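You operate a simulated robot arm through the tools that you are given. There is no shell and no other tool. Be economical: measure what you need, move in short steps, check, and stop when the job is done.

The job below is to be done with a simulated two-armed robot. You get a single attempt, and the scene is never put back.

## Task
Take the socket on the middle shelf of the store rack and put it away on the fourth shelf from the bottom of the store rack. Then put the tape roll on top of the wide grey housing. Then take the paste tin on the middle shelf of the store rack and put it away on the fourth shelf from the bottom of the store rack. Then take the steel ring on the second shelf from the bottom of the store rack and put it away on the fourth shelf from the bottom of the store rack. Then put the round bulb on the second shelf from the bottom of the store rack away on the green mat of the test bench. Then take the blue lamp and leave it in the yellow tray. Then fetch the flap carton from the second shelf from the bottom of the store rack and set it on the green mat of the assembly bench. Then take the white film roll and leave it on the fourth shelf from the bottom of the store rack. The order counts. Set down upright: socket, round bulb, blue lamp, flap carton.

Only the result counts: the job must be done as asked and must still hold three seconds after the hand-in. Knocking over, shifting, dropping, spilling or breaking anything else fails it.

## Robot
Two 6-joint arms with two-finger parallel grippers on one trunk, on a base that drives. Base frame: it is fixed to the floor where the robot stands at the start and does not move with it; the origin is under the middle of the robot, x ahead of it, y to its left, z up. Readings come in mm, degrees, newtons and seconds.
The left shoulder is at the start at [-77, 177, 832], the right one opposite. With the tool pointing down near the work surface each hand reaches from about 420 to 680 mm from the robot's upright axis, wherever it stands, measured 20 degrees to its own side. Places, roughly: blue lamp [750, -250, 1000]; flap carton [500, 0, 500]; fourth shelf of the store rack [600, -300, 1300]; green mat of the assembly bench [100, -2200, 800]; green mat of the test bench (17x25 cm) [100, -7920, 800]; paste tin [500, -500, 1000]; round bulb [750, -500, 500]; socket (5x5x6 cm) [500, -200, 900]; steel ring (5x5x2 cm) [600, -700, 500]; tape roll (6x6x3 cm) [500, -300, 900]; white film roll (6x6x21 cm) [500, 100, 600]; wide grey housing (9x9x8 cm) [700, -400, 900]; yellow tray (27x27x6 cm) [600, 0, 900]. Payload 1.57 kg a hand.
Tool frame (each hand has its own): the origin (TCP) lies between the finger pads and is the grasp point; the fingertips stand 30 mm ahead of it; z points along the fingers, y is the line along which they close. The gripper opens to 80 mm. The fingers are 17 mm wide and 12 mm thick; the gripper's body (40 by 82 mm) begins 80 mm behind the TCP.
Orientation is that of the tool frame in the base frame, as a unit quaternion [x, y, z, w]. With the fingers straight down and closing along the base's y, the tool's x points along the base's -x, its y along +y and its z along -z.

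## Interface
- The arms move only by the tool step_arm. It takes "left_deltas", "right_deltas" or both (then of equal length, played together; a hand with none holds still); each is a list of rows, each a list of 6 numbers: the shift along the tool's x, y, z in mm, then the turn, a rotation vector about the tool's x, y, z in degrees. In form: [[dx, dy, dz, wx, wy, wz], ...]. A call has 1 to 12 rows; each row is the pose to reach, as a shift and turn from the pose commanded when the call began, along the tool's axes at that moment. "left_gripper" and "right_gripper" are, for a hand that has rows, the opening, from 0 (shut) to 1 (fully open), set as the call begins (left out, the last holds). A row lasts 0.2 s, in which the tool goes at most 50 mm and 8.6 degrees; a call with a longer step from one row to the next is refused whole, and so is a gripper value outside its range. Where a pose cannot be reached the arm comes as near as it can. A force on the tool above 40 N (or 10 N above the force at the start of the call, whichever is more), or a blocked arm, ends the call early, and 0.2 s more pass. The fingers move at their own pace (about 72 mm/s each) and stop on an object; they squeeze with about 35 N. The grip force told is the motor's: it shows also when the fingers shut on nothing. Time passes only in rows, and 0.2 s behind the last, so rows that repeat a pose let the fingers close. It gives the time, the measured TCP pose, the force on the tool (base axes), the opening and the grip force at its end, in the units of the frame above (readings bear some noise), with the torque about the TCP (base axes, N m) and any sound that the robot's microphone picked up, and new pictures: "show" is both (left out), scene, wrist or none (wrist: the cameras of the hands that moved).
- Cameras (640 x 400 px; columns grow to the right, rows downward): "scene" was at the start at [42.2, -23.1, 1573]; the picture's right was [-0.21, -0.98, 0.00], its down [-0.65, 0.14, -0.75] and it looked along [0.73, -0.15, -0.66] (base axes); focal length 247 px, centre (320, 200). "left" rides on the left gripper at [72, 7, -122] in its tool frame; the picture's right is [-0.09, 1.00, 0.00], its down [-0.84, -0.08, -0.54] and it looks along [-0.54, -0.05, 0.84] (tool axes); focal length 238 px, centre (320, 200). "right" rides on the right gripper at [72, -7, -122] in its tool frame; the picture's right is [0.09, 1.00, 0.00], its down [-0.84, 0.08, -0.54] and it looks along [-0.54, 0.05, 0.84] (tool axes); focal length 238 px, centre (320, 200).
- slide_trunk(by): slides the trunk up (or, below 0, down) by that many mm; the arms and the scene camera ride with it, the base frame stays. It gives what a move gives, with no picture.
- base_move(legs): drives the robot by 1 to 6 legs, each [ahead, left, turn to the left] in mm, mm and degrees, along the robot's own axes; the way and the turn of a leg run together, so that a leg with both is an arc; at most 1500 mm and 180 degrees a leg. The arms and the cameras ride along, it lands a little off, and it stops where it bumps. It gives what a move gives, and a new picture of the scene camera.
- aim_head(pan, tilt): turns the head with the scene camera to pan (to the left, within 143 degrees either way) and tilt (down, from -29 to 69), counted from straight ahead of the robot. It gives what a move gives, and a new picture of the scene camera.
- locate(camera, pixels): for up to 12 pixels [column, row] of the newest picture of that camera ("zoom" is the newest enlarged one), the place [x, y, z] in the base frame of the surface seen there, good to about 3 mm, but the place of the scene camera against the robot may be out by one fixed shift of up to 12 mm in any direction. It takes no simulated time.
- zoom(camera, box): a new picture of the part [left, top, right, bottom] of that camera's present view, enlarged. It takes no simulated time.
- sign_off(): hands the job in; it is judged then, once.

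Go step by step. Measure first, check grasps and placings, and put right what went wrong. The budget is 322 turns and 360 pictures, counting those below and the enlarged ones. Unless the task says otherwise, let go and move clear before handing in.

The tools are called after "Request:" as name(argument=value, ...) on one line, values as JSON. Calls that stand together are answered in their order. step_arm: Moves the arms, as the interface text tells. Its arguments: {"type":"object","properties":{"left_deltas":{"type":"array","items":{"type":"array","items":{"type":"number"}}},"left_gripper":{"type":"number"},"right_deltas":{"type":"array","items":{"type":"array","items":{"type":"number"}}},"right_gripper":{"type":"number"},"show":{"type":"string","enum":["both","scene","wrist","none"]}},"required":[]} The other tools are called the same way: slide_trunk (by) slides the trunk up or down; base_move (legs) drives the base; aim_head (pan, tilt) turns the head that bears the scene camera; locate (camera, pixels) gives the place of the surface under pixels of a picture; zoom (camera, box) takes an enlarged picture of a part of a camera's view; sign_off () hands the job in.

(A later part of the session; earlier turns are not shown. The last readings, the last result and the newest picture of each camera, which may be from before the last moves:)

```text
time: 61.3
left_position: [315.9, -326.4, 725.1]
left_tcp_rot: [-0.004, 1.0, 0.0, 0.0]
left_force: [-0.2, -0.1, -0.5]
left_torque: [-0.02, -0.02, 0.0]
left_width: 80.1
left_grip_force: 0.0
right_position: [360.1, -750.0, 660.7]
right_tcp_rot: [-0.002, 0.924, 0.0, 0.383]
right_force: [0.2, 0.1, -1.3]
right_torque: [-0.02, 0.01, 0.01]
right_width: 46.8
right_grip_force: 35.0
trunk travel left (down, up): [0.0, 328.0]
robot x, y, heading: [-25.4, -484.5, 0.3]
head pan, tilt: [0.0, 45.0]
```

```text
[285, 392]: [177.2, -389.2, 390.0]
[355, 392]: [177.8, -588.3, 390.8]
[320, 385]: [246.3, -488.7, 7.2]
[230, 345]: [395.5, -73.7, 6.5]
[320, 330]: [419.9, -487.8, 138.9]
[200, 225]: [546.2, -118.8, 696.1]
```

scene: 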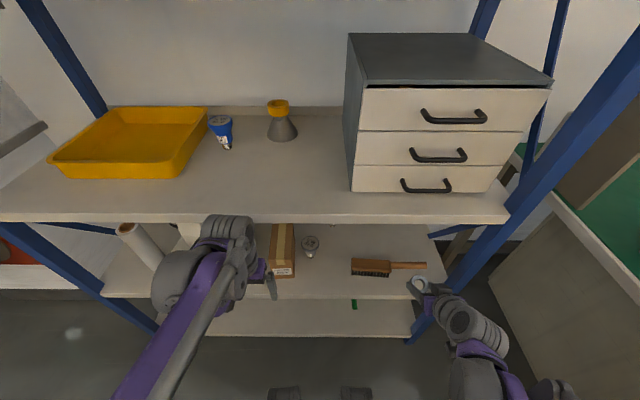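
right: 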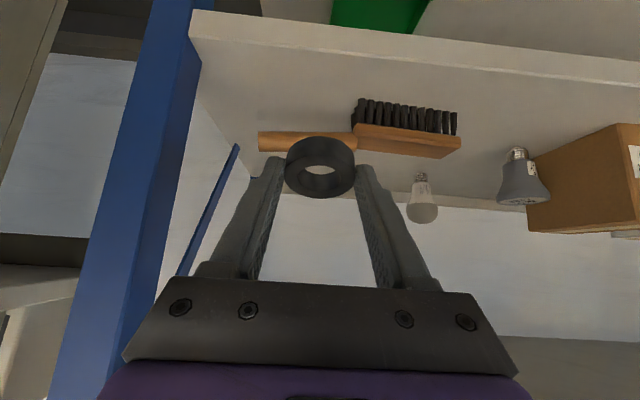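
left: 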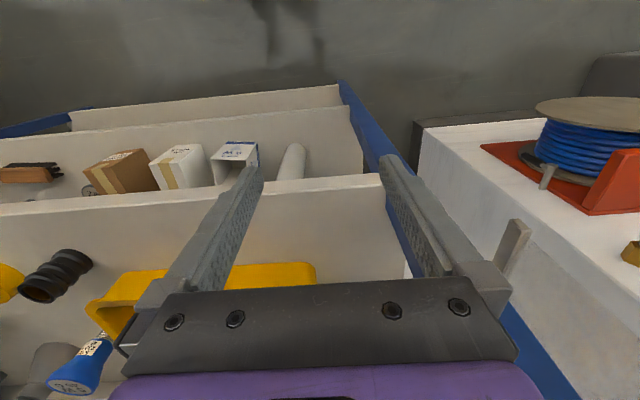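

Base front is ≈+210 mm from the axis, so there's room. I back off 110 mm, swing the left arm out to the side, and raise the trunk.

Request:
base_move(legs=[[-110, 0, 0]])

Request:
step_arm(left_deltas=[[22, 32, 0, 0, 0, -5], [43, 65, 0, 0, 0, -10], [65, 98, 0, 0, 0, -15], [86, 130, 0, 0, 0, -20], [108, 163, 0, 0, 0, -25], [129, 195, 0, 0, 0, -30], [151, 228, 0, 0, 0, -35], [172, 260, 0, 0, 0, -40], [194, 293, 0, 0, 0, -45], [194, 293, 0, 0, 0, -45]], show="none")

Request:
slide_trunk(by=328)

```text
time: 62.5
left_position: [205.1, -328.4, 725.4]
left_tcp_rot: [-0.003, 1.0, 0.0, 0.0]
left_force: [0.0, 0.7, -0.4]
left_torque: [-0.02, -0.05, -0.02]
left_width: 79.9
left_grip_force: 0.0
right_position: [247.6, -752.3, 660.9]
right_tcp_rot: [-0.001, 0.924, 0.0, 0.383]
right_force: [0.9, -0.8, -1.0]
right_torque: [-0.01, 0.02, -0.01]
right_width: 46.8
right_grip_force: 34.8
trunk travel left (down, up): [0.0, 328.0]
robot x, y, heading: [-137.4, -486.3, 0.5]
head pan, tilt: [0.0, 45.0]
```

scene: 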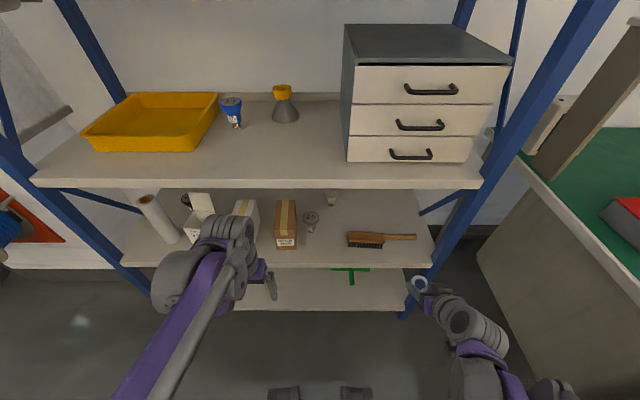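

```text
time: 64.5
left_position: [60.2, -99.8, 711.9]
left_tcp_rot: [-0.276, 0.961, -0.024, -0.008]
left_force: [0.4, 0.3, -0.3]
left_torque: [0.04, -0.02, 0.0]
left_width: 79.9
left_grip_force: 0.0
right_position: [248.3, -752.5, 659.7]
right_tcp_rot: [-0.002, 0.924, 0.001, 0.383]
right_force: [0.3, -0.4, -1.1]
right_torque: [-0.02, 0.0, -0.01]
right_width: 46.8
right_grip_force: 35.6
trunk travel left (down, up): [0.0, 328.0]
robot x, y, heading: [-139.8, -482.2, 0.2]
head pan, tilt: [0.0, 45.0]
stopped in row 9 (left hand): the arm was blocked; the commanded pose is now the measured one
```

```text
time: 67.8
left_position: [57.6, -99.9, 1040.0]
left_tcp_rot: [-0.277, 0.961, -0.024, -0.008]
left_force: [-0.8, -0.5, 0.5]
left_torque: [0.02, -0.02, 0.0]
left_width: 79.8
left_grip_force: 0.0
right_position: [247.0, -751.5, 988.7]
right_tcp_rot: [-0.001, 0.924, 0.0, 0.382]
right_force: [0.3, 0.8, 0.0]
right_torque: [0.0, 0.01, 0.01]
right_width: 46.9
right_grip_force: 35.3
trunk travel left (down, up): [-328.0, 0.0]
robot x, y, heading: [-142.8, -483.7, 0.3]
head pan, tilt: [0.0, 45.0]
```

Now raise the ring in the free air in front of the rack to z≈1400, y≈-605.

Request:
step_arm(right_deltas=[[-31, 12, -19, 0, 0, 0], [-62, 24, -37, 0, 0, 0], [-94, 35, -56, 0, 0, 0], [-125, 47, -75, 0, 0, 0], [-156, 59, -93, 0, 0, 0], [-187, 71, -112, 0, 0, 0], [-211, 86, -145, 0, 0, 0], [-235, 101, -177, 0, 0, 0], [-259, 116, -210, 0, 0, 0], [-283, 131, -242, 0, 0, 0], [-307, 146, -275, 0, 0, 0], [-307, 146, -275, 0, 0, 0]])

```text
time: 70.4
left_position: [59.7, -100.0, 1040.7]
left_tcp_rot: [-0.278, 0.96, -0.023, -0.009]
left_force: [-0.1, 0.1, -0.7]
left_torque: [-0.02, 0.0, 0.02]
left_width: 79.8
left_grip_force: 0.0
right_position: [269.8, -604.7, 1400.0]
right_tcp_rot: [-0.001, 0.924, -0.001, 0.383]
right_force: [0.5, 0.4, -0.7]
right_torque: [-0.04, 0.04, -0.05]
right_width: 47.1
right_grip_force: 35.4
trunk travel left (down, up): [-328.0, 0.0]
robot x, y, heading: [-139.4, -481.6, 0.2]
head pan, tilt: [0.0, 45.0]
```

scene: 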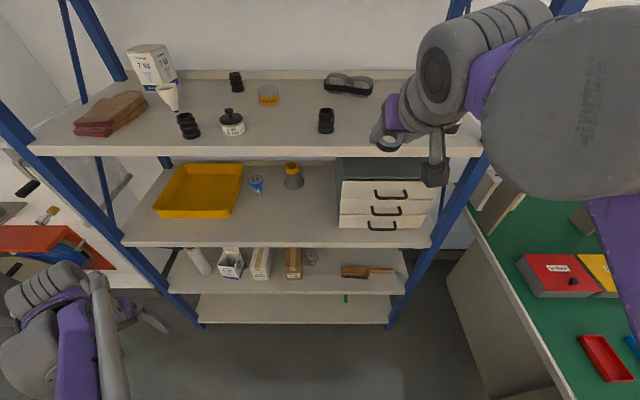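
right: 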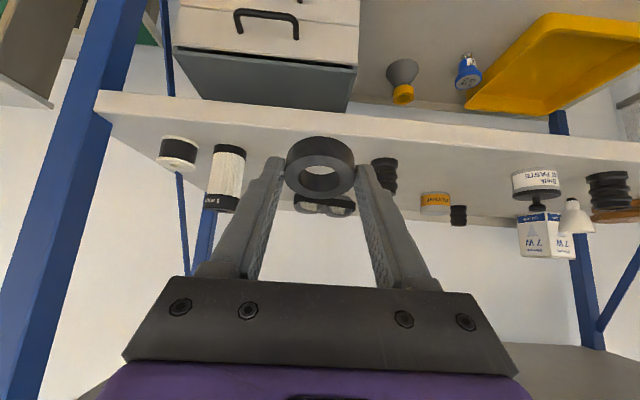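

p45 at this height is reachable. I try turning to 25° (ring level) while dropping 35 mm.

Request:
step_arm(right_deltas=[[6, 0, 6, 0, 5, 0], [12, 0, 12, 0, 10, 0], [18, 0, 18, 0, 15, 0], [25, 0, 25, 0, 20, 0], [25, 0, 25, 0, 20, 0]])

Request:
locate(camera="right", pixels=[[178, 153], [226, 180], [384, 175], [270, 140], [330, 120]])

```text
time: 71.6
left_position: [59.7, -101.0, 1040.4]
left_tcp_rot: [-0.276, 0.961, -0.023, -0.009]
left_force: [-0.4, -0.5, 0.5]
left_torque: [-0.02, 0.03, -0.02]
left_width: 79.9
left_grip_force: 0.0
right_position: [270.1, -605.4, 1363.6]
right_tcp_rot: [-0.001, 0.976, 0.0, 0.216]
right_force: [-0.3, -0.1, -1.7]
right_torque: [0.01, 0.01, -0.05]
right_width: 47.1
right_grip_force: 35.1
trunk travel left (down, up): [-328.0, 0.0]
robot x, y, heading: [-138.7, -483.5, 0.2]
head pan, tilt: [0.0, 45.0]
```

scene: 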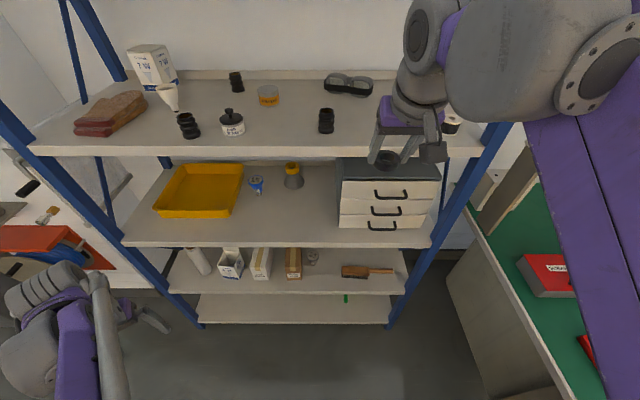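
right: 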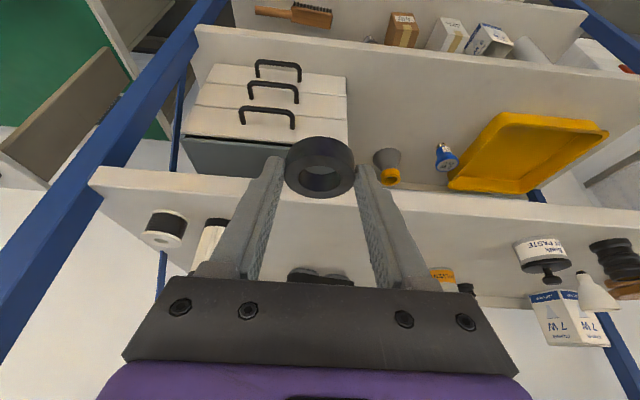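

```text
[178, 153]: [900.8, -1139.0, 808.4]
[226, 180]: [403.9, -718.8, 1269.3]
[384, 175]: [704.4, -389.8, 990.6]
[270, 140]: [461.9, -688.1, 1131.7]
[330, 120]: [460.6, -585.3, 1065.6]
```

Good: level ring at z 1364, within reach. I drive forward 165 mm to bring it over the shelf.

Request:
base_move(legs=[[165, 0, 0]])

Request:
step_arm(right_deltas=[[0, 0, 0, 0, 0, 0]], show="wrist")

```text
time: 73.0
left_position: [221.2, -99.7, 1040.7]
left_tcp_rot: [-0.278, 0.96, -0.023, -0.008]
left_force: [0.8, -0.4, -1.1]
left_torque: [-0.02, -0.02, -0.01]
left_width: 80.1
left_grip_force: 0.0
right_position: [435.2, -604.5, 1363.3]
right_tcp_rot: [-0.002, 0.976, 0.0, 0.216]
right_force: [0.7, -0.6, -1.9]
right_torque: [0.03, 0.01, 0.0]
right_width: 47.1
right_grip_force: 34.6
trunk travel left (down, up): [-328.0, 0.0]
robot x, y, heading: [25.8, -485.0, 0.4]
head pan, tilt: [0.0, 45.0]
```

scene: 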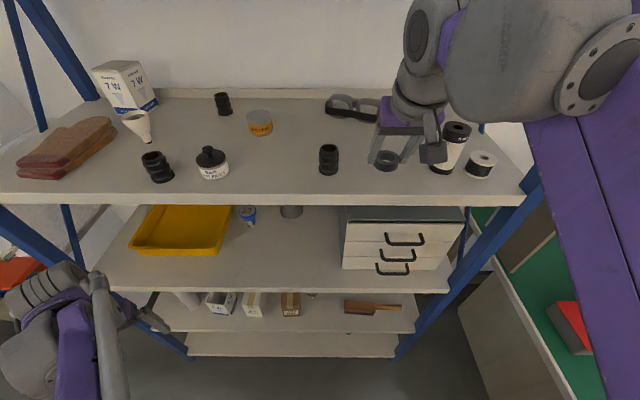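

```text
time: 73.4
left_position: [221.9, -98.6, 1040.8]
left_tcp_rot: [-0.278, 0.96, -0.024, -0.008]
left_force: [-0.2, 0.4, -0.9]
left_torque: [0.03, -0.02, 0.0]
left_width: 80.2
left_grip_force: 0.1
right_position: [433.8, -604.3, 1363.7]
right_tcp_rot: [-0.003, 0.976, 0.0, 0.217]
right_force: [-0.8, 0.7, -0.1]
right_torque: [-0.01, -0.04, 0.01]
right_width: 46.7
right_grip_force: 35.1
trunk travel left (down, up): [-328.0, 0.0]
robot x, y, heading: [25.7, -482.9, 0.4]
head pan, tilt: [0.0, 45.0]
```

right: 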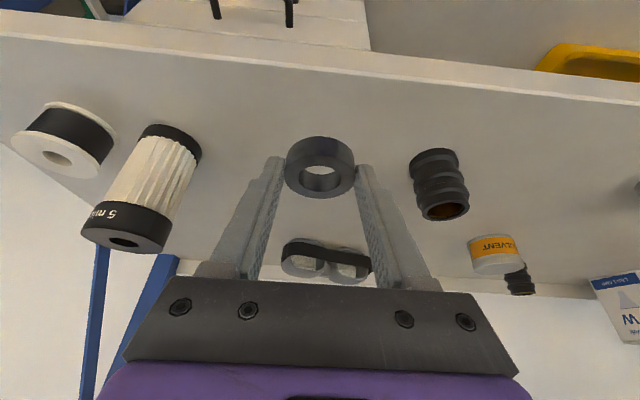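

Room on both sides. Lower toward contact.

Request:
step_arm(right_deltas=[[3, 0, 18, 0, 0, 0], [6.2, 0, 36.8, 0, 0, 0], [7.0, 0, 38.6, 0, 0, 0], [7.9, 0, 40.4, 0, 0, 0], [8.7, 0, 42.2, 0, 0, 0], [9.6, 0, 44, 0, 0, 0], [10.4, 0, 45.8, 0, 0, 0]], show="wrist")

```text
time: 75.0
left_position: [222.5, -99.2, 1040.4]
left_tcp_rot: [-0.278, 0.96, -0.024, -0.008]
left_force: [-0.6, -0.4, -0.2]
left_torque: [0.02, -0.02, 0.01]
left_width: 79.7
left_grip_force: 0.1
right_position: [444.4, -603.5, 1320.5]
right_tcp_rot: [-0.002, 0.975, -0.001, 0.221]
right_force: [1.7, 0.0, 22.5]
right_torque: [0.22, 0.06, 0.0]
right_width: 47.0
right_grip_force: 35.0
trunk travel left (down, up): [-328.0, 0.0]
robot x, y, heading: [28.8, -484.7, 0.3]
head pan, tilt: [0.0, 45.0]
stopped in row 7 (right hand): the force on the tool passed its limit at 43 N (the readings are from after the stop); the commanded pose is now the measured one
```

right: 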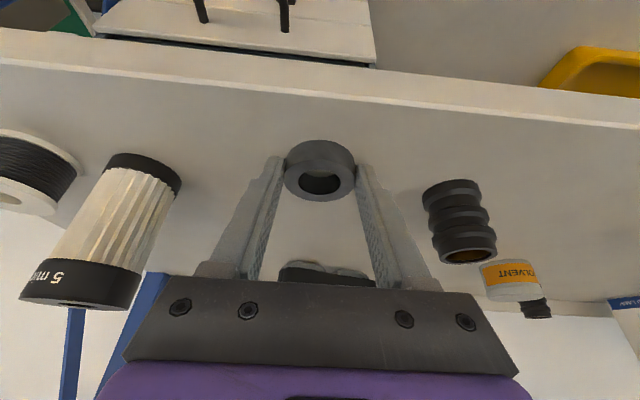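

Touched down. Raise 1.5 mm, open to 65 mm, then withdraw upward.

Request:
step_arm(right_deltas=[[-0.6, 0, -1.4, 0, 0, 0], [-0.6, 0, -1.4, 0, 0, 0]], show="none")

Request:
step_arm(right_deltas=[[0, 0, 0, 0, 0, 0], [0, 0, 0, 0, 0, 0], [0, 0, 0, 0, 0, 0], [0, 0, -25, 0, 0, 0], [0, 0, -50, 0, 0, 0], [0, 0, -50, 0, 0, 0]], right_gripper=0.82, show="wrist")

```text
time: 75.6
left_position: [222.6, -99.5, 1040.0]
left_tcp_rot: [-0.278, 0.96, -0.025, -0.008]
left_force: [0.2, -0.4, -0.1]
left_torque: [-0.01, 0.02, 0.03]
left_width: 79.8
left_grip_force: 0.0
right_position: [444.3, -603.8, 1320.9]
right_tcp_rot: [-0.002, 0.976, 0.0, 0.219]
right_force: [-1.1, -0.2, 13.7]
right_torque: [0.24, -0.14, 0.04]
right_width: 46.7
right_grip_force: 34.6
trunk travel left (down, up): [-328.0, 0.0]
robot x, y, heading: [23.7, -482.5, 0.3]
head pan, tilt: [0.0, 45.0]
```

```text
time: 77.0
left_position: [223.7, -97.5, 1039.4]
left_tcp_rot: [-0.278, 0.96, -0.024, -0.009]
left_force: [-0.7, -0.3, -0.3]
left_torque: [0.01, -0.03, -0.03]
left_width: 79.9
left_grip_force: 0.1
right_position: [425.5, -604.3, 1366.6]
right_tcp_rot: [-0.002, 0.976, 0.0, 0.218]
right_force: [-0.1, -0.4, -0.3]
right_torque: [0.01, 0.03, 0.0]
right_width: 66.0
right_grip_force: 0.0
trunk travel left (down, up): [-328.0, 0.0]
robot x, y, heading: [25.3, -482.7, 0.1]
head pan, tilt: [0.0, 45.0]
```

right: 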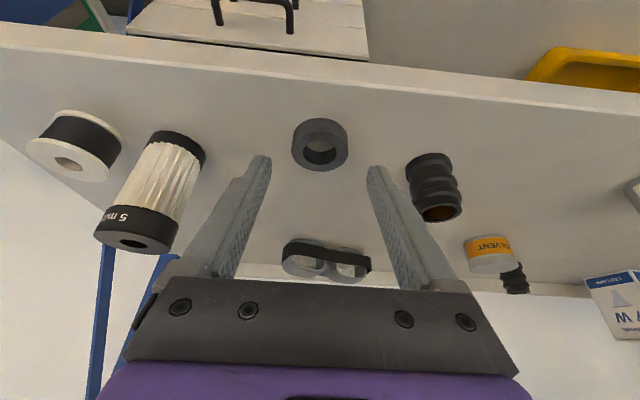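

Ring lies flat on shelf 4. Next the round bulb: back off, shift left 120 mm, lower the trunk.

Request:
base_move(legs=[[-165, 0, 0], [0, 120, 0]])

Request:
slide_trunk(by=-328)

```text
time: 79.7
left_position: [56.9, 18.2, 1040.6]
left_tcp_rot: [-0.277, 0.961, -0.023, -0.008]
left_force: [0.1, -1.1, 0.1]
left_torque: [-0.01, -0.02, 0.0]
left_width: 80.2
left_grip_force: 0.0
right_position: [256.2, -489.8, 1366.4]
right_tcp_rot: [-0.002, 0.976, 0.0, 0.219]
right_force: [0.3, -0.3, 0.2]
right_torque: [-0.01, 0.01, -0.02]
right_width: 65.8
right_grip_force: 0.0
trunk travel left (down, up): [-328.0, 0.0]
robot x, y, heading: [-145.0, -363.1, 0.3]
head pan, tilt: [0.0, 45.0]
```

scene: 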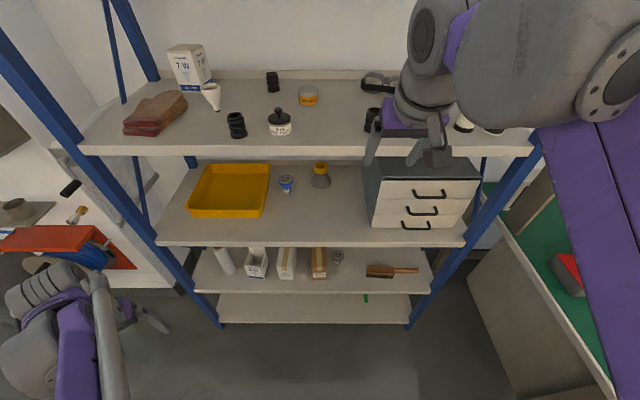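

```text
time: 83.0
left_position: [56.5, 17.4, 713.7]
left_tcp_rot: [-0.276, 0.961, -0.024, -0.01]
left_force: [0.9, -0.3, -0.4]
left_torque: [0.04, -0.02, 0.02]
left_width: 80.1
left_grip_force: 0.1
right_position: [256.6, -488.7, 1037.6]
right_tcp_rot: [-0.001, 0.976, 0.0, 0.219]
right_force: [-0.1, -0.6, 0.4]
right_torque: [0.01, -0.02, 0.0]
right_width: 65.7
right_grip_force: 0.1
trunk travel left (down, up): [0.0, 328.0]
robot x, y, heading: [-144.4, -364.2, 0.1]
head pan, tilt: [0.0, 45.0]
```

Lower the right hand in front of shelf 2 and pitch to 60°.

Request:
step_arm(right_deltas=[[12, -5, 38, 0, -4, 0], [25, -11, 76, 0, -8, 0], [37, -16, 114, 0, -12, 0], [50, -21, 152, 0, -15.5, 0], [62, -27, 190, 0, -19.5, 0], [75, -32, 228, 0, -23.5, 0], [87, -37, 266, 0, -27, 0], [100, -43, 304, 0, -31, 0], [112, -48, 342, 0, -35, 0], [112, -48, 342, 0, -35, 0]], right_gripper=1)

Request:
zoom(camera="right", box=[160, 60, 480, 260])

```text
time: 85.2
left_position: [56.5, 18.8, 712.6]
left_tcp_rot: [-0.277, 0.961, -0.023, -0.009]
left_force: [-0.2, 0.2, 0.1]
left_torque: [0.0, 0.04, -0.03]
left_width: 80.0
left_grip_force: 0.0
right_position: [300.7, -535.4, 681.4]
right_tcp_rot: [-0.001, 0.864, 0.0, 0.503]
right_force: [-0.4, 0.6, -0.3]
right_torque: [0.0, 0.03, 0.0]
right_width: 79.9
right_grip_force: 0.1
trunk travel left (down, up): [0.0, 328.0]
robot x, y, heading: [-145.5, -360.5, 0.5]
head pan, tilt: [0.0, 45.0]
```

scene: 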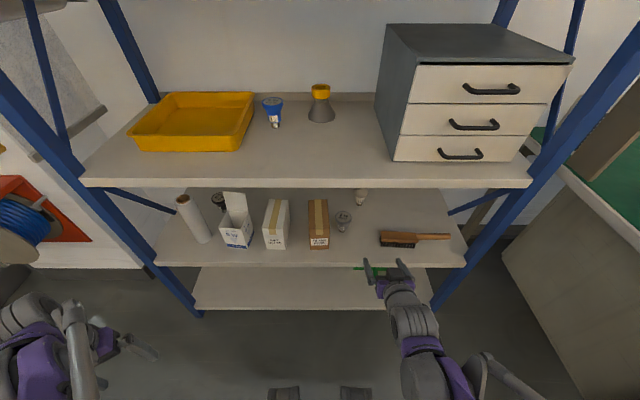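
right: 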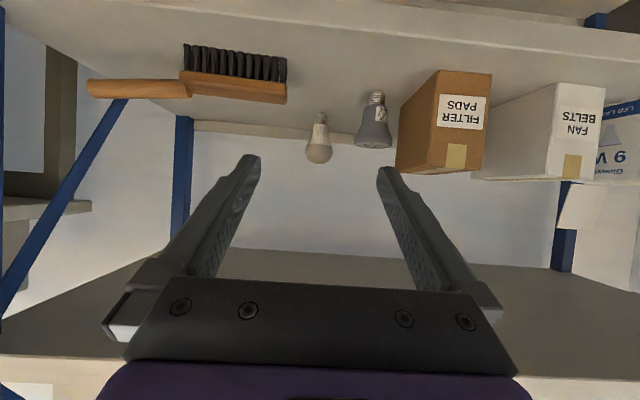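

```text
2.00 times, centred on (320, 160) of right
```

zoom: 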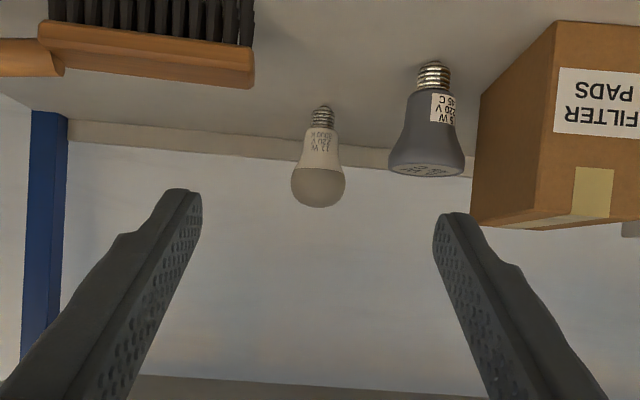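

The round bulb (318,150 in zoom) stands behind between brush and grey lamp. Measure it and its neighbours.

Request:
locate(camera="zoom", pixels=[[323, 110], [322, 130], [319, 160], [318, 185], [318, 203], [296, 183], [341, 185], [430, 80], [430, 130], [393, 160], [250, 70], [480, 150]])

```text
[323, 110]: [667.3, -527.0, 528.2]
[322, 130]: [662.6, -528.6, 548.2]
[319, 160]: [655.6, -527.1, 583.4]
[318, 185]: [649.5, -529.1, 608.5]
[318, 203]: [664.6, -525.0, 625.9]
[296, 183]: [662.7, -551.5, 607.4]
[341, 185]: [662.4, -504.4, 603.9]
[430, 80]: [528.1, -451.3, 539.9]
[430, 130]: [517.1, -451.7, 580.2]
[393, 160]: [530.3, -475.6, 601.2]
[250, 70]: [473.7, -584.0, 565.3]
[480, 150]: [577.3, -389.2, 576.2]
```

Bulb globe centre ≈[676,-528,605]. I drive 130 mm forward with the hand above the brush/lamp height.

Request:
base_move(legs=[[130, 0, 0]])

```text
time: 86.5
left_position: [187.3, 19.9, 712.4]
left_tcp_rot: [-0.277, 0.96, -0.023, -0.01]
left_force: [0.3, -0.7, -0.3]
left_torque: [-0.04, 0.02, 0.0]
left_width: 80.3
left_grip_force: 0.0
right_position: [432.3, -535.6, 681.3]
right_tcp_rot: [-0.002, 0.865, 0.001, 0.501]
right_force: [0.6, 0.6, 0.5]
right_torque: [-0.03, 0.02, 0.01]
right_width: 80.2
right_grip_force: 0.2
trunk travel left (down, up): [0.0, 328.0]
robot x, y, heading: [-14.7, -363.6, 0.1]
head pan, tilt: [0.0, 45.0]
```

scene: 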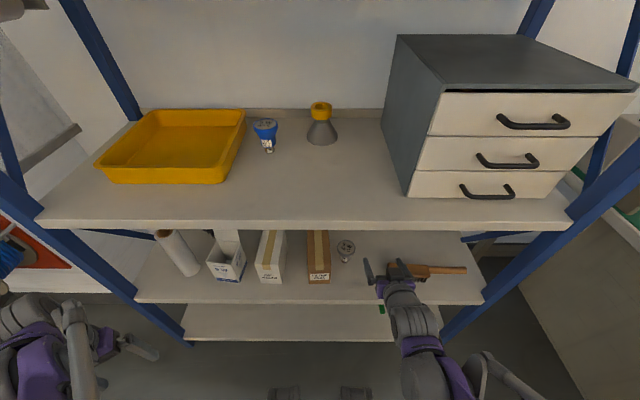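

Advance to the approach line at x≈560 and re-measure.

Request:
step_arm(right_deltas=[[-19, 3, 39, 0, 0, 0], [-38, 5, 77, 0, 0, 0], [-56, 7.5, 115, 0, 0, 0], [-56, 7.5, 115, 0, 0, 0]], show="wrist")

Request:
zoom(camera="right", box=[240, 60, 400, 160])

```text
time: 87.5
left_position: [186.9, 19.2, 711.9]
left_tcp_rot: [-0.277, 0.961, -0.025, -0.009]
left_force: [-0.2, 0.3, -0.8]
left_torque: [-0.03, -0.02, 0.03]
left_width: 79.9
left_grip_force: 0.0
right_position: [558.3, -527.7, 670.8]
right_tcp_rot: [-0.002, 0.865, 0.001, 0.502]
right_force: [0.1, 0.5, 0.4]
right_torque: [0.03, -0.01, 0.01]
right_width: 80.0
right_grip_force: 0.1
trunk travel left (down, up): [0.0, 328.0]
robot x, y, heading: [-9.1, -362.8, 0.4]
head pan, tilt: [0.0, 45.0]
```

right: 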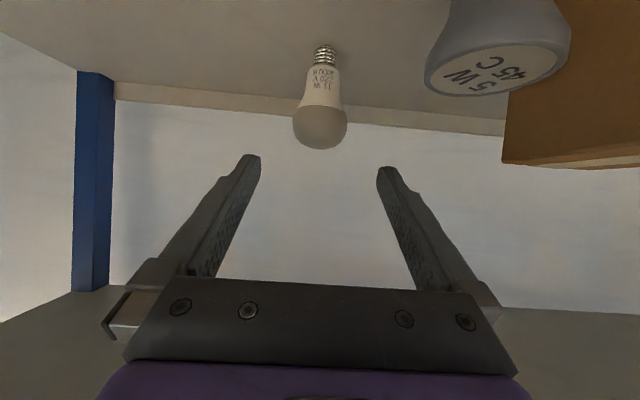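

```text
4.00 times, centred on (320, 110) of right
```

zoom: 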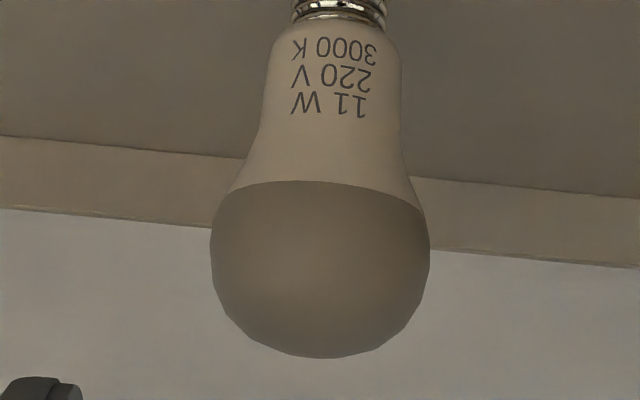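

Request:
locate(camera="zoom", pixels=[[330, 120], [320, 200], [320, 250], [320, 300], [320, 350], [220, 250], [420, 250], [275, 100], [393, 100]])

```text
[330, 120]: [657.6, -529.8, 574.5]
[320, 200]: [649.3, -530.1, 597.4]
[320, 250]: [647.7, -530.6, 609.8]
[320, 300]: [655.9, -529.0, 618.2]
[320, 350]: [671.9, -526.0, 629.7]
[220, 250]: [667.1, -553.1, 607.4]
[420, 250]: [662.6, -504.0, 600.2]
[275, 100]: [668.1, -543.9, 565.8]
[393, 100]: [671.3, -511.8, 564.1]
```

Globe centre ≈[674,-529,603]. Slide in 134 mm.

Request:
step_arm(right_deltas=[[3, -1, 40, 0, 0, 0], [3, -1, 75, 0, 0, 0], [3, -1, 105, 0, 0, 0], [3, -1, 133, 0, 0, 0], [3, -1, 133, 0, 0, 0]], show="wrist")

```text
time: 88.7
left_position: [187.6, 19.3, 712.9]
left_tcp_rot: [-0.278, 0.96, -0.023, -0.009]
left_force: [-0.2, -0.9, 0.1]
left_torque: [-0.01, -0.01, 0.03]
left_width: 79.9
left_grip_force: 0.0
right_position: [673.5, -526.3, 604.4]
right_tcp_rot: [-0.001, 0.865, 0.0, 0.502]
right_force: [0.1, 0.1, -0.7]
right_torque: [0.0, 0.04, 0.02]
right_width: 80.1
right_grip_force: 0.1
trunk travel left (down, up): [0.0, 328.0]
robot x, y, heading: [-13.3, -365.9, 0.1]
head pan, tilt: [0.0, 45.0]
```

right: 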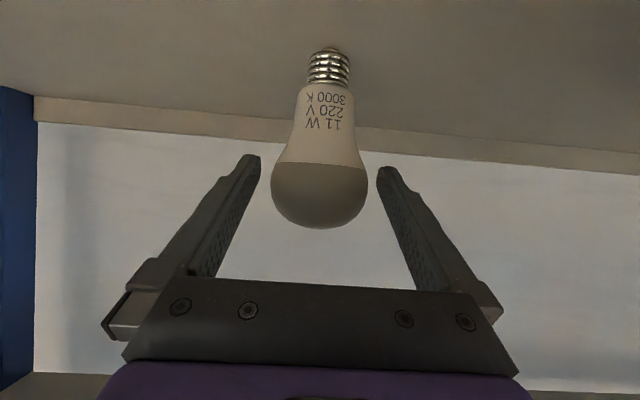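

Centred on the bulb. Lower 3 mm and close.

Request:
step_arm(right_deltas=[[3, -1, 1.5, 0, 0, 0], [3, -1, 1.5, 0, 0, 0], [3, -1, 1.5, 0, 0, 0], [3, -1, 1.5, 0, 0, 0]], right_gripper=0, show="wrist")

Request:
step_arm(right_deltas=[[-14, 0, -8, 0, 0, 0], [-26, 0, -15, 0, 0, 0], [-26, 0, -15, 0, 0, 0]], show="wrist")

```text
time: 89.7
left_position: [184.8, 19.9, 712.3]
left_tcp_rot: [-0.277, 0.96, -0.025, -0.009]
left_force: [-0.5, -0.1, -0.4]
left_torque: [0.03, 0.03, -0.03]
left_width: 79.9
left_grip_force: 0.1
right_position: [673.0, -527.4, 601.5]
right_tcp_rot: [-0.003, 0.865, 0.001, 0.502]
right_force: [1.9, 1.6, 11.5]
right_torque: [0.07, -0.28, -0.01]
right_width: 57.9
right_grip_force: 34.7
trunk travel left (down, up): [0.0, 328.0]
robot x, y, heading: [-11.8, -363.3, 0.4]
head pan, tilt: [0.0, 45.0]
```

right: 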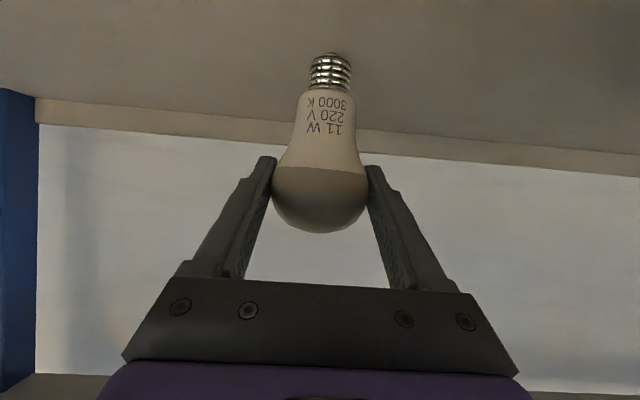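

```text
time: 90.5
left_position: [186.3, 18.9, 712.9]
left_tcp_rot: [-0.277, 0.961, -0.023, -0.009]
left_force: [-0.5, 0.8, 1.0]
left_torque: [0.0, -0.03, 0.03]
left_width: 80.1
left_grip_force: 0.2
right_position: [673.1, -528.9, 629.9]
right_tcp_rot: [-0.002, 0.865, 0.0, 0.502]
right_force: [-0.1, 0.7, 0.2]
right_torque: [0.03, 0.01, 0.01]
right_width: 57.8
right_grip_force: 35.7
trunk travel left (down, up): [0.0, 328.0]
robot x, y, heading: [-10.4, -366.0, 0.2]
head pan, tilt: [0.0, 45.0]
```

right: 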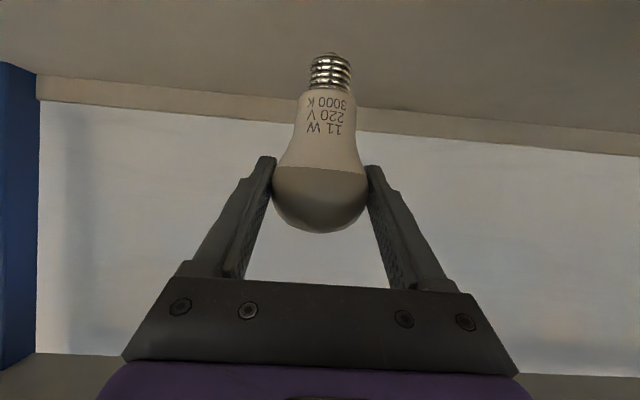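

Bulb lifted cleanly (57.8 mm). Withdraw above the brush and lamp.

Request:
step_arm(right_deltas=[[7, 0, -36, 0, 0, 0], [14, 0, -72, 0, 0, 0], [21, 0, -108, 0, 0, 0], [28, 0, -144, 0, 0, 0], [34.5, 0, -180, 0, 0, 0], [56, 0, -217, 0, 0, 0], [77, 0, -254, 0, 0, 0], [98, 0, -290, 0, 0, 0], [119.5, 0, -327, 0, 0, 0], [119.5, 0, -327, 0, 0, 0]])

```text
time: 92.7
left_position: [186.7, 18.4, 712.1]
left_tcp_rot: [-0.277, 0.961, -0.024, -0.009]
left_force: [0.6, -0.9, -0.4]
left_torque: [0.01, 0.02, -0.01]
left_width: 80.0
left_grip_force: 0.0
right_position: [328.3, -530.5, 688.9]
right_tcp_rot: [-0.002, 0.865, 0.001, 0.502]
right_force: [0.8, -0.6, -0.9]
right_torque: [-0.02, 0.04, -0.02]
right_width: 58.1
right_grip_force: 35.0
trunk travel left (down, up): [0.0, 328.0]
robot x, y, heading: [-7.8, -362.2, 0.4]
head pan, tilt: [0.0, 45.0]
```

scene: 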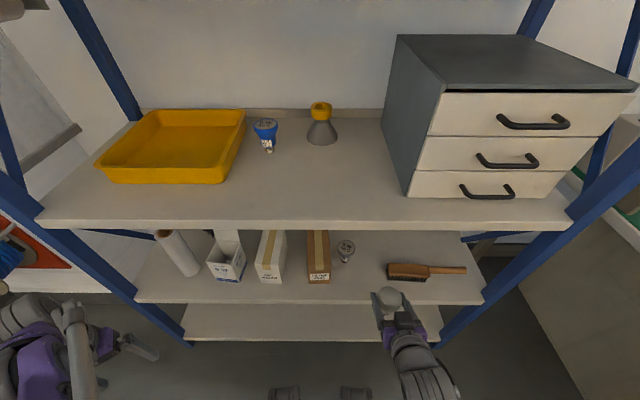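
right: 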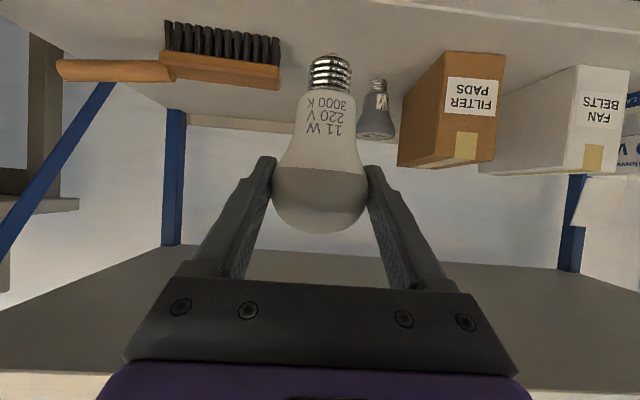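

Bulb held. I back away 700 mm, raise the trunk 300 mm and look along the aisle to the right.

Request:
base_move(legs=[[-700, 0, 0]])

Request:
slide_trunk(by=300)

Request:
aim_head(pan=-85, tilt=15)

```text
time: 96.5
left_position: [-504.0, 16.9, 712.4]
left_tcp_rot: [-0.273, 0.962, -0.023, -0.009]
left_force: [-0.5, 0.2, 1.0]
left_torque: [0.02, -0.01, 0.01]
left_width: 80.1
left_grip_force: 0.1
right_position: [-369.0, -533.9, 689.5]
right_tcp_rot: [0.002, 0.865, -0.001, 0.502]
right_force: [0.1, -0.6, -0.2]
right_torque: [-0.01, 0.0, 0.0]
right_width: 57.8
right_grip_force: 35.0
trunk travel left (down, up): [0.0, 328.0]
robot x, y, heading: [-705.3, -363.3, -0.2]
head pan, tilt: [0.0, 45.0]
```

scene: 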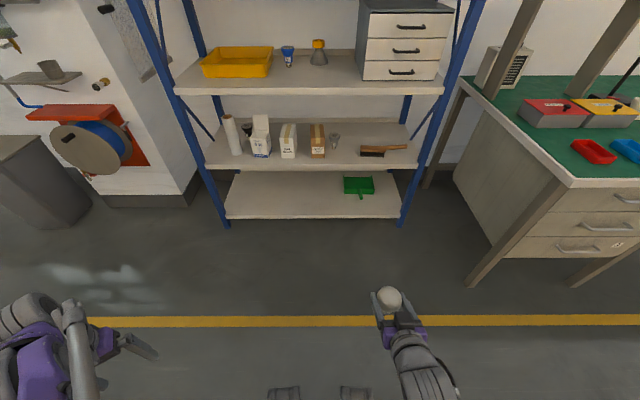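

```text
time: 99.5
left_position: [-505.3, 16.0, 1012.4]
left_tcp_rot: [-0.273, 0.962, -0.023, -0.009]
left_force: [-0.2, -0.2, 0.5]
left_torque: [0.0, -0.01, -0.01]
left_width: 80.0
left_grip_force: 0.1
right_position: [-369.5, -535.2, 988.9]
right_tcp_rot: [0.003, 0.865, -0.002, 0.502]
right_force: [-0.8, 0.2, 0.4]
right_torque: [0.03, -0.01, 0.0]
right_width: 57.7
right_grip_force: 35.2
trunk travel left (down, up): [-300.0, 28.0]
robot x, y, heading: [-703.9, -365.8, -0.5]
head pan, tilt: [0.0, 45.0]
```

```text
time: 101.1
left_position: [-503.7, 16.4, 1012.3]
left_tcp_rot: [-0.272, 0.962, -0.023, -0.009]
left_force: [-0.1, -0.2, 0.9]
left_torque: [0.02, -0.01, 0.0]
left_width: 80.1
left_grip_force: 0.0
right_position: [-367.7, -534.2, 988.2]
right_tcp_rot: [0.002, 0.864, -0.002, 0.503]
right_force: [-0.8, 0.3, -0.1]
right_torque: [0.01, 0.03, -0.01]
right_width: 57.6
right_grip_force: 35.3
trunk travel left (down, up): [-300.0, 28.0]
robot x, y, heading: [-703.4, -365.9, -0.3]
head pan, tilt: [-85.0, 15.0]
```

scene: 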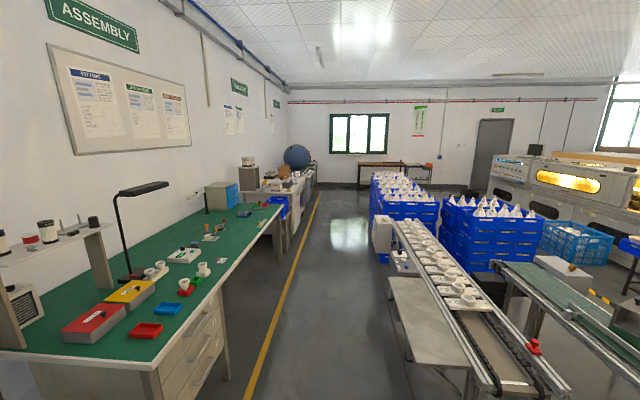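

The aisle runs between the benches and a conveyor. I measure its width.

Request:
locate(camera="scene", pixels=[[392, 280], [372, 245], [415, 350], [370, 200], [270, 340], [315, 205], [283, 220], [220, 285], [298, 160], [280, 185], [360, 180], [440, 170]])

Request:
zoom(camera="scene", box=[200, 120, 460, 280])

```text
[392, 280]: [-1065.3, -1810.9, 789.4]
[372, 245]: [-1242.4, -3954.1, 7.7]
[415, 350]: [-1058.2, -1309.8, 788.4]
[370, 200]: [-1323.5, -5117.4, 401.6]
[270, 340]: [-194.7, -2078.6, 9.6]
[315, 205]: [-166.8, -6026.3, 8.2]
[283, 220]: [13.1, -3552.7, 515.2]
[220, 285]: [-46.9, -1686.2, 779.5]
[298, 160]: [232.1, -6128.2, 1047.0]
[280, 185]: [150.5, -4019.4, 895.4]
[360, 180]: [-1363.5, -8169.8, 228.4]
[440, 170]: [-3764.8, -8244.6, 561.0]
```

```text
2.46 times, centred on (330, 200) of scene
```

zoom: 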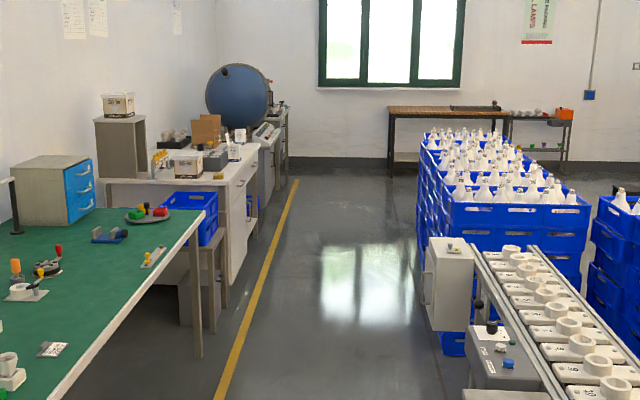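

Aisle is ≈1 m wide (bench edge x≈-30, conveyor x≈-1060). I ease forward 90 mm to centre and strafe right in stages.

Request:
base_move(legs=[[90, 0, 0.3], [0, -1300, 0], [0, -1300, 0]])

```text
time: 124.5
left_position: [-400.5, -2571.8, 1012.2]
left_tcp_rot: [-0.286, 0.958, -0.023, -0.008]
left_force: [-0.6, -0.7, 0.4]
left_torque: [0.01, 0.01, 0.02]
left_width: 80.1
left_grip_force: 0.1
right_position: [-252.0, -3119.3, 988.8]
right_tcp_rot: [-0.009, 0.864, 0.005, 0.503]
right_force: [-0.6, 0.6, -0.7]
right_torque: [0.01, 0.01, 0.01]
right_width: 57.4
right_grip_force: 34.9
trunk travel left (down, up): [-300.0, 28.0]
robot x, y, heading: [-591.3, -2962.0, 1.5]
head pan, tilt: [-85.0, 15.0]
```

scene: 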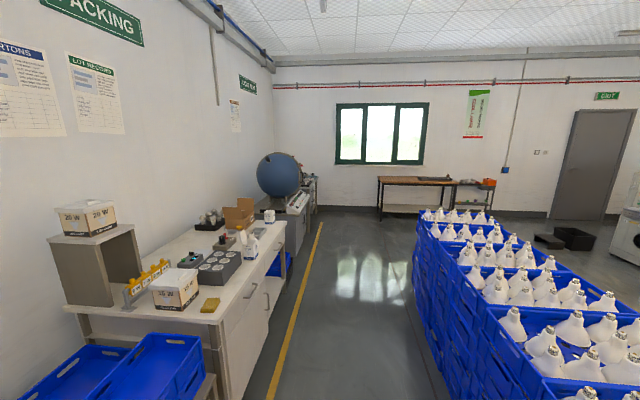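

Request:
locate(camera="scene", pixels=[[420, 290], [415, 225], [230, 330], [282, 230], [310, 205], [295, 310], [430, 370], [381, 215], [310, 235]])

```text
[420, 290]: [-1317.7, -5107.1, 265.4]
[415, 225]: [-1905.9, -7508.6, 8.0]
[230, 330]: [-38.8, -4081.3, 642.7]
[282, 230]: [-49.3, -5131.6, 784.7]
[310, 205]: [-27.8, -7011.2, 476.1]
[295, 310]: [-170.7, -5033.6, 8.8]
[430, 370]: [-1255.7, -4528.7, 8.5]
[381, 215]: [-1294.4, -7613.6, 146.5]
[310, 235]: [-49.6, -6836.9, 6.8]
```

Path clear at x≈-590. Correct heading and go on.

Request:
base_move(legs=[[-30, 0, -1.5], [0, -1400, 0], [0, -1400, 0]])

```text
time: 149.4
left_position: [-431.4, -5370.3, 1012.2]
left_tcp_rot: [-0.273, 0.962, -0.024, -0.009]
left_force: [1.1, 1.5, 0.0]
left_torque: [-0.03, -0.02, 0.05]
left_width: 80.0
left_grip_force: 0.1
right_position: [-294.2, -5920.7, 989.2]
right_tcp_rot: [0.002, 0.864, -0.001, 0.503]
right_force: [-0.1, 0.2, -1.2]
right_torque: [-0.04, -0.01, 0.02]
right_width: 57.6
right_grip_force: 34.9
trunk travel left (down, up): [-300.0, 28.0]
robot x, y, heading: [-629.2, -5752.4, -0.3]
head pan, tilt: [-85.0, 15.0]
```

scene: 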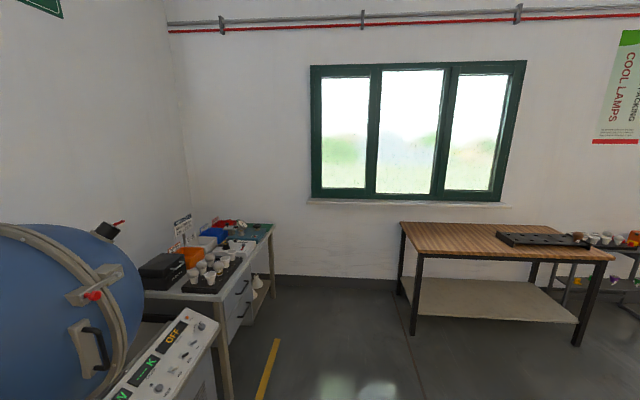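

Request:
locate(camera="scene", pixels=[[258, 230], [240, 245], [270, 228], [222, 293], [210, 320], [215, 275], [400, 240], [410, 330], [270, 255], [405, 225]])

Request:
zoom(camera="scene", box=[120, 200, 320, 325])

```text
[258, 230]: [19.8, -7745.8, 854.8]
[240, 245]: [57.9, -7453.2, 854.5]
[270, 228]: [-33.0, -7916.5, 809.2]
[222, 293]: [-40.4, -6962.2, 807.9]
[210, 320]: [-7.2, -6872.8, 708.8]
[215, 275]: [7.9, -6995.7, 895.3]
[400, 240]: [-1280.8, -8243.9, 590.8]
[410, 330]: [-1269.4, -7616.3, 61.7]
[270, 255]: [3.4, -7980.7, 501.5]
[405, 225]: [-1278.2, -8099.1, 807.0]
```

```text
3.20 times, centred on (220, 262) of scene
```

zoom: 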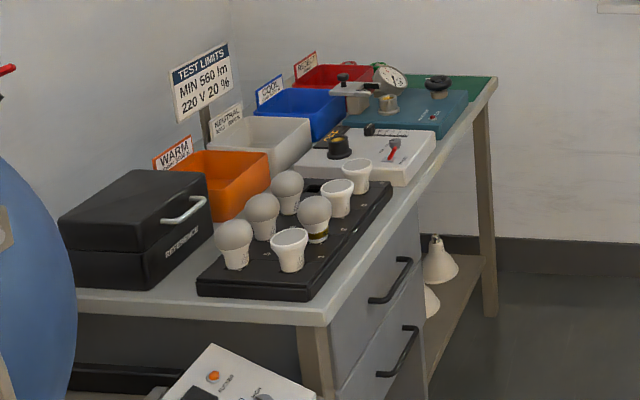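

Mat is at the far end (green, (485,85) in zoom). I go on to y≈-7650.

Request:
base_move(legs=[[0, -1400, 0.3], [0, -500, 0]])

Request:
aim_head(pan=-20, tilt=42)

```text
time: 166.3
left_position: [-421.3, -7261.4, 1011.4]
left_tcp_rot: [-0.281, 0.96, -0.024, -0.009]
left_force: [0.1, 0.6, 0.2]
left_torque: [0.03, -0.02, 0.0]
left_width: 80.0
left_grip_force: 0.1
right_position: [-276.7, -7809.3, 988.8]
right_tcp_rot: [-0.005, 0.865, 0.002, 0.502]
right_force: [-0.3, -0.4, -2.0]
right_torque: [0.0, 0.02, -0.02]
right_width: 57.4
right_grip_force: 35.7
trunk travel left (down, up): [-300.0, 28.0]
robot x, y, heading: [-617.3, -7645.5, 0.8]
head pan, tilt: [-85.0, 15.0]
```

scene: 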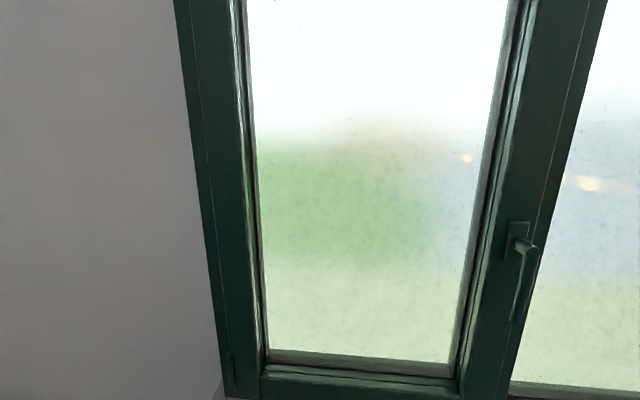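

```text
time: 167.7
left_position: [-422.2, -7260.4, 1014.1]
left_tcp_rot: [-0.281, 0.959, -0.023, -0.009]
left_force: [0.2, 1.0, -0.3]
left_torque: [0.01, -0.02, 0.0]
left_width: 80.1
left_grip_force: 0.0
right_position: [-275.7, -7809.1, 988.6]
right_tcp_rot: [-0.005, 0.865, 0.003, 0.502]
right_force: [-0.6, -0.1, -0.5]
right_torque: [0.01, 0.0, -0.01]
right_width: 57.3
right_grip_force: 35.3
trunk travel left (down, up): [-300.0, 28.0]
robot x, y, heading: [-616.8, -7646.2, 0.7]
head pan, tilt: [-20.0, 42.0]
```

scene: 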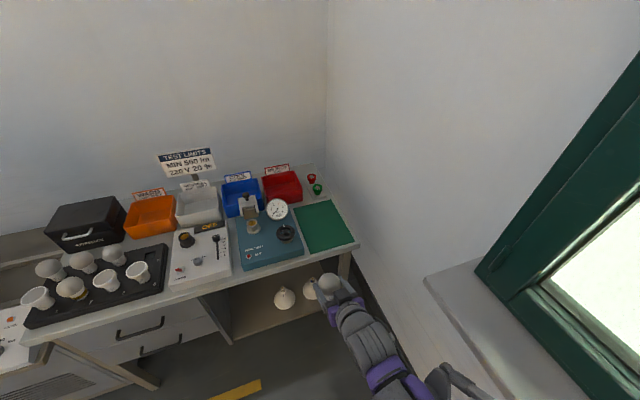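

The mat (323,226) lies at the bench's end next to a wall. Measure mat corners, wall and sill.

Request:
locate(camera="scene", pixels=[[296, 208], [330, 201], [312, 252], [352, 240], [323, 226], [430, 280], [475, 262], [400, 200], [440, 330], [287, 233], [318, 188], [357, 243]])

Request:
zoom(camera="scene", box=[220, 150, 480, 312])

```text
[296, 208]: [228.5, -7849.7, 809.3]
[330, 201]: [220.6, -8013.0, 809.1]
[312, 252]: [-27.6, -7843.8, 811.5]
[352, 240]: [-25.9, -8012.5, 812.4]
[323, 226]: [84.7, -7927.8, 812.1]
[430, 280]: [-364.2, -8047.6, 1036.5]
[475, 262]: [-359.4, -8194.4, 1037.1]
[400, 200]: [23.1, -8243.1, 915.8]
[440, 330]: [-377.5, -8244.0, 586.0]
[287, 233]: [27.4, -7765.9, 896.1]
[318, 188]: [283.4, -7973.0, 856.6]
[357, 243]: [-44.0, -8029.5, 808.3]
```

```text
2.46 times, centred on (350, 231) of scene
```

zoom: 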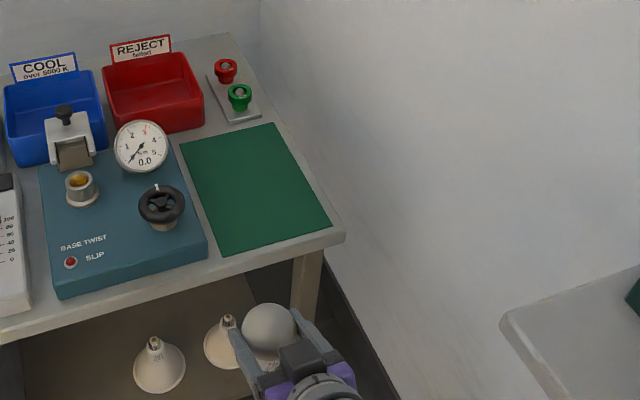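

Mat spans x -27..228, y -8013..-7847, z≈804. A sill juts out to y≈-8047 for x<-360, so I check where my right elbow is.

Request:
aim_head(pan=-50, tilt=60)

```text
time: 168.7
left_position: [-421.9, -7261.8, 1012.0]
left_tcp_rot: [-0.28, 0.96, -0.024, -0.009]
left_force: [-0.1, 0.9, -0.6]
left_torque: [-0.02, -0.01, 0.01]
left_width: 79.8
left_grip_force: 0.0
right_position: [-277.2, -7809.6, 988.9]
right_tcp_rot: [-0.005, 0.865, 0.002, 0.502]
right_force: [-0.5, -0.2, -1.2]
right_torque: [-0.03, -0.01, 0.0]
right_width: 57.2
right_grip_force: 34.9
trunk travel left (down, up): [-300.0, 28.0]
robot x, y, heading: [-613.9, -7647.7, 0.6]
head pan, tilt: [-50.0, 60.0]
```

scene: 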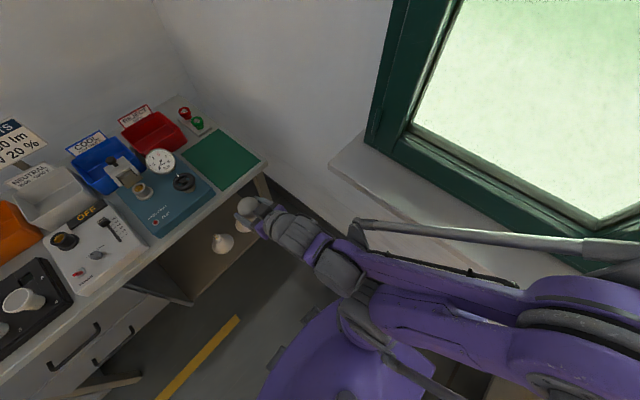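

Request:
locate(camera="scene", pixels=[[370, 222], [480, 232], [590, 245], [560, 290], [420, 260], [350, 275], [630, 275], [350, 170], [330, 165], [600, 370]])

```text
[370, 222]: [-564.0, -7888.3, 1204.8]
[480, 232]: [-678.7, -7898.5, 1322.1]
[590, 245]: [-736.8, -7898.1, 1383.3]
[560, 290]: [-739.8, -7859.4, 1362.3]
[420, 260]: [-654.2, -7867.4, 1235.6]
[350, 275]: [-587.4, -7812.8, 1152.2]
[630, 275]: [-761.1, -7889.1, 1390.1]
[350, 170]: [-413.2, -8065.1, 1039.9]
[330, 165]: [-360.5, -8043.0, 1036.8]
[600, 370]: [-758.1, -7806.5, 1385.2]
```

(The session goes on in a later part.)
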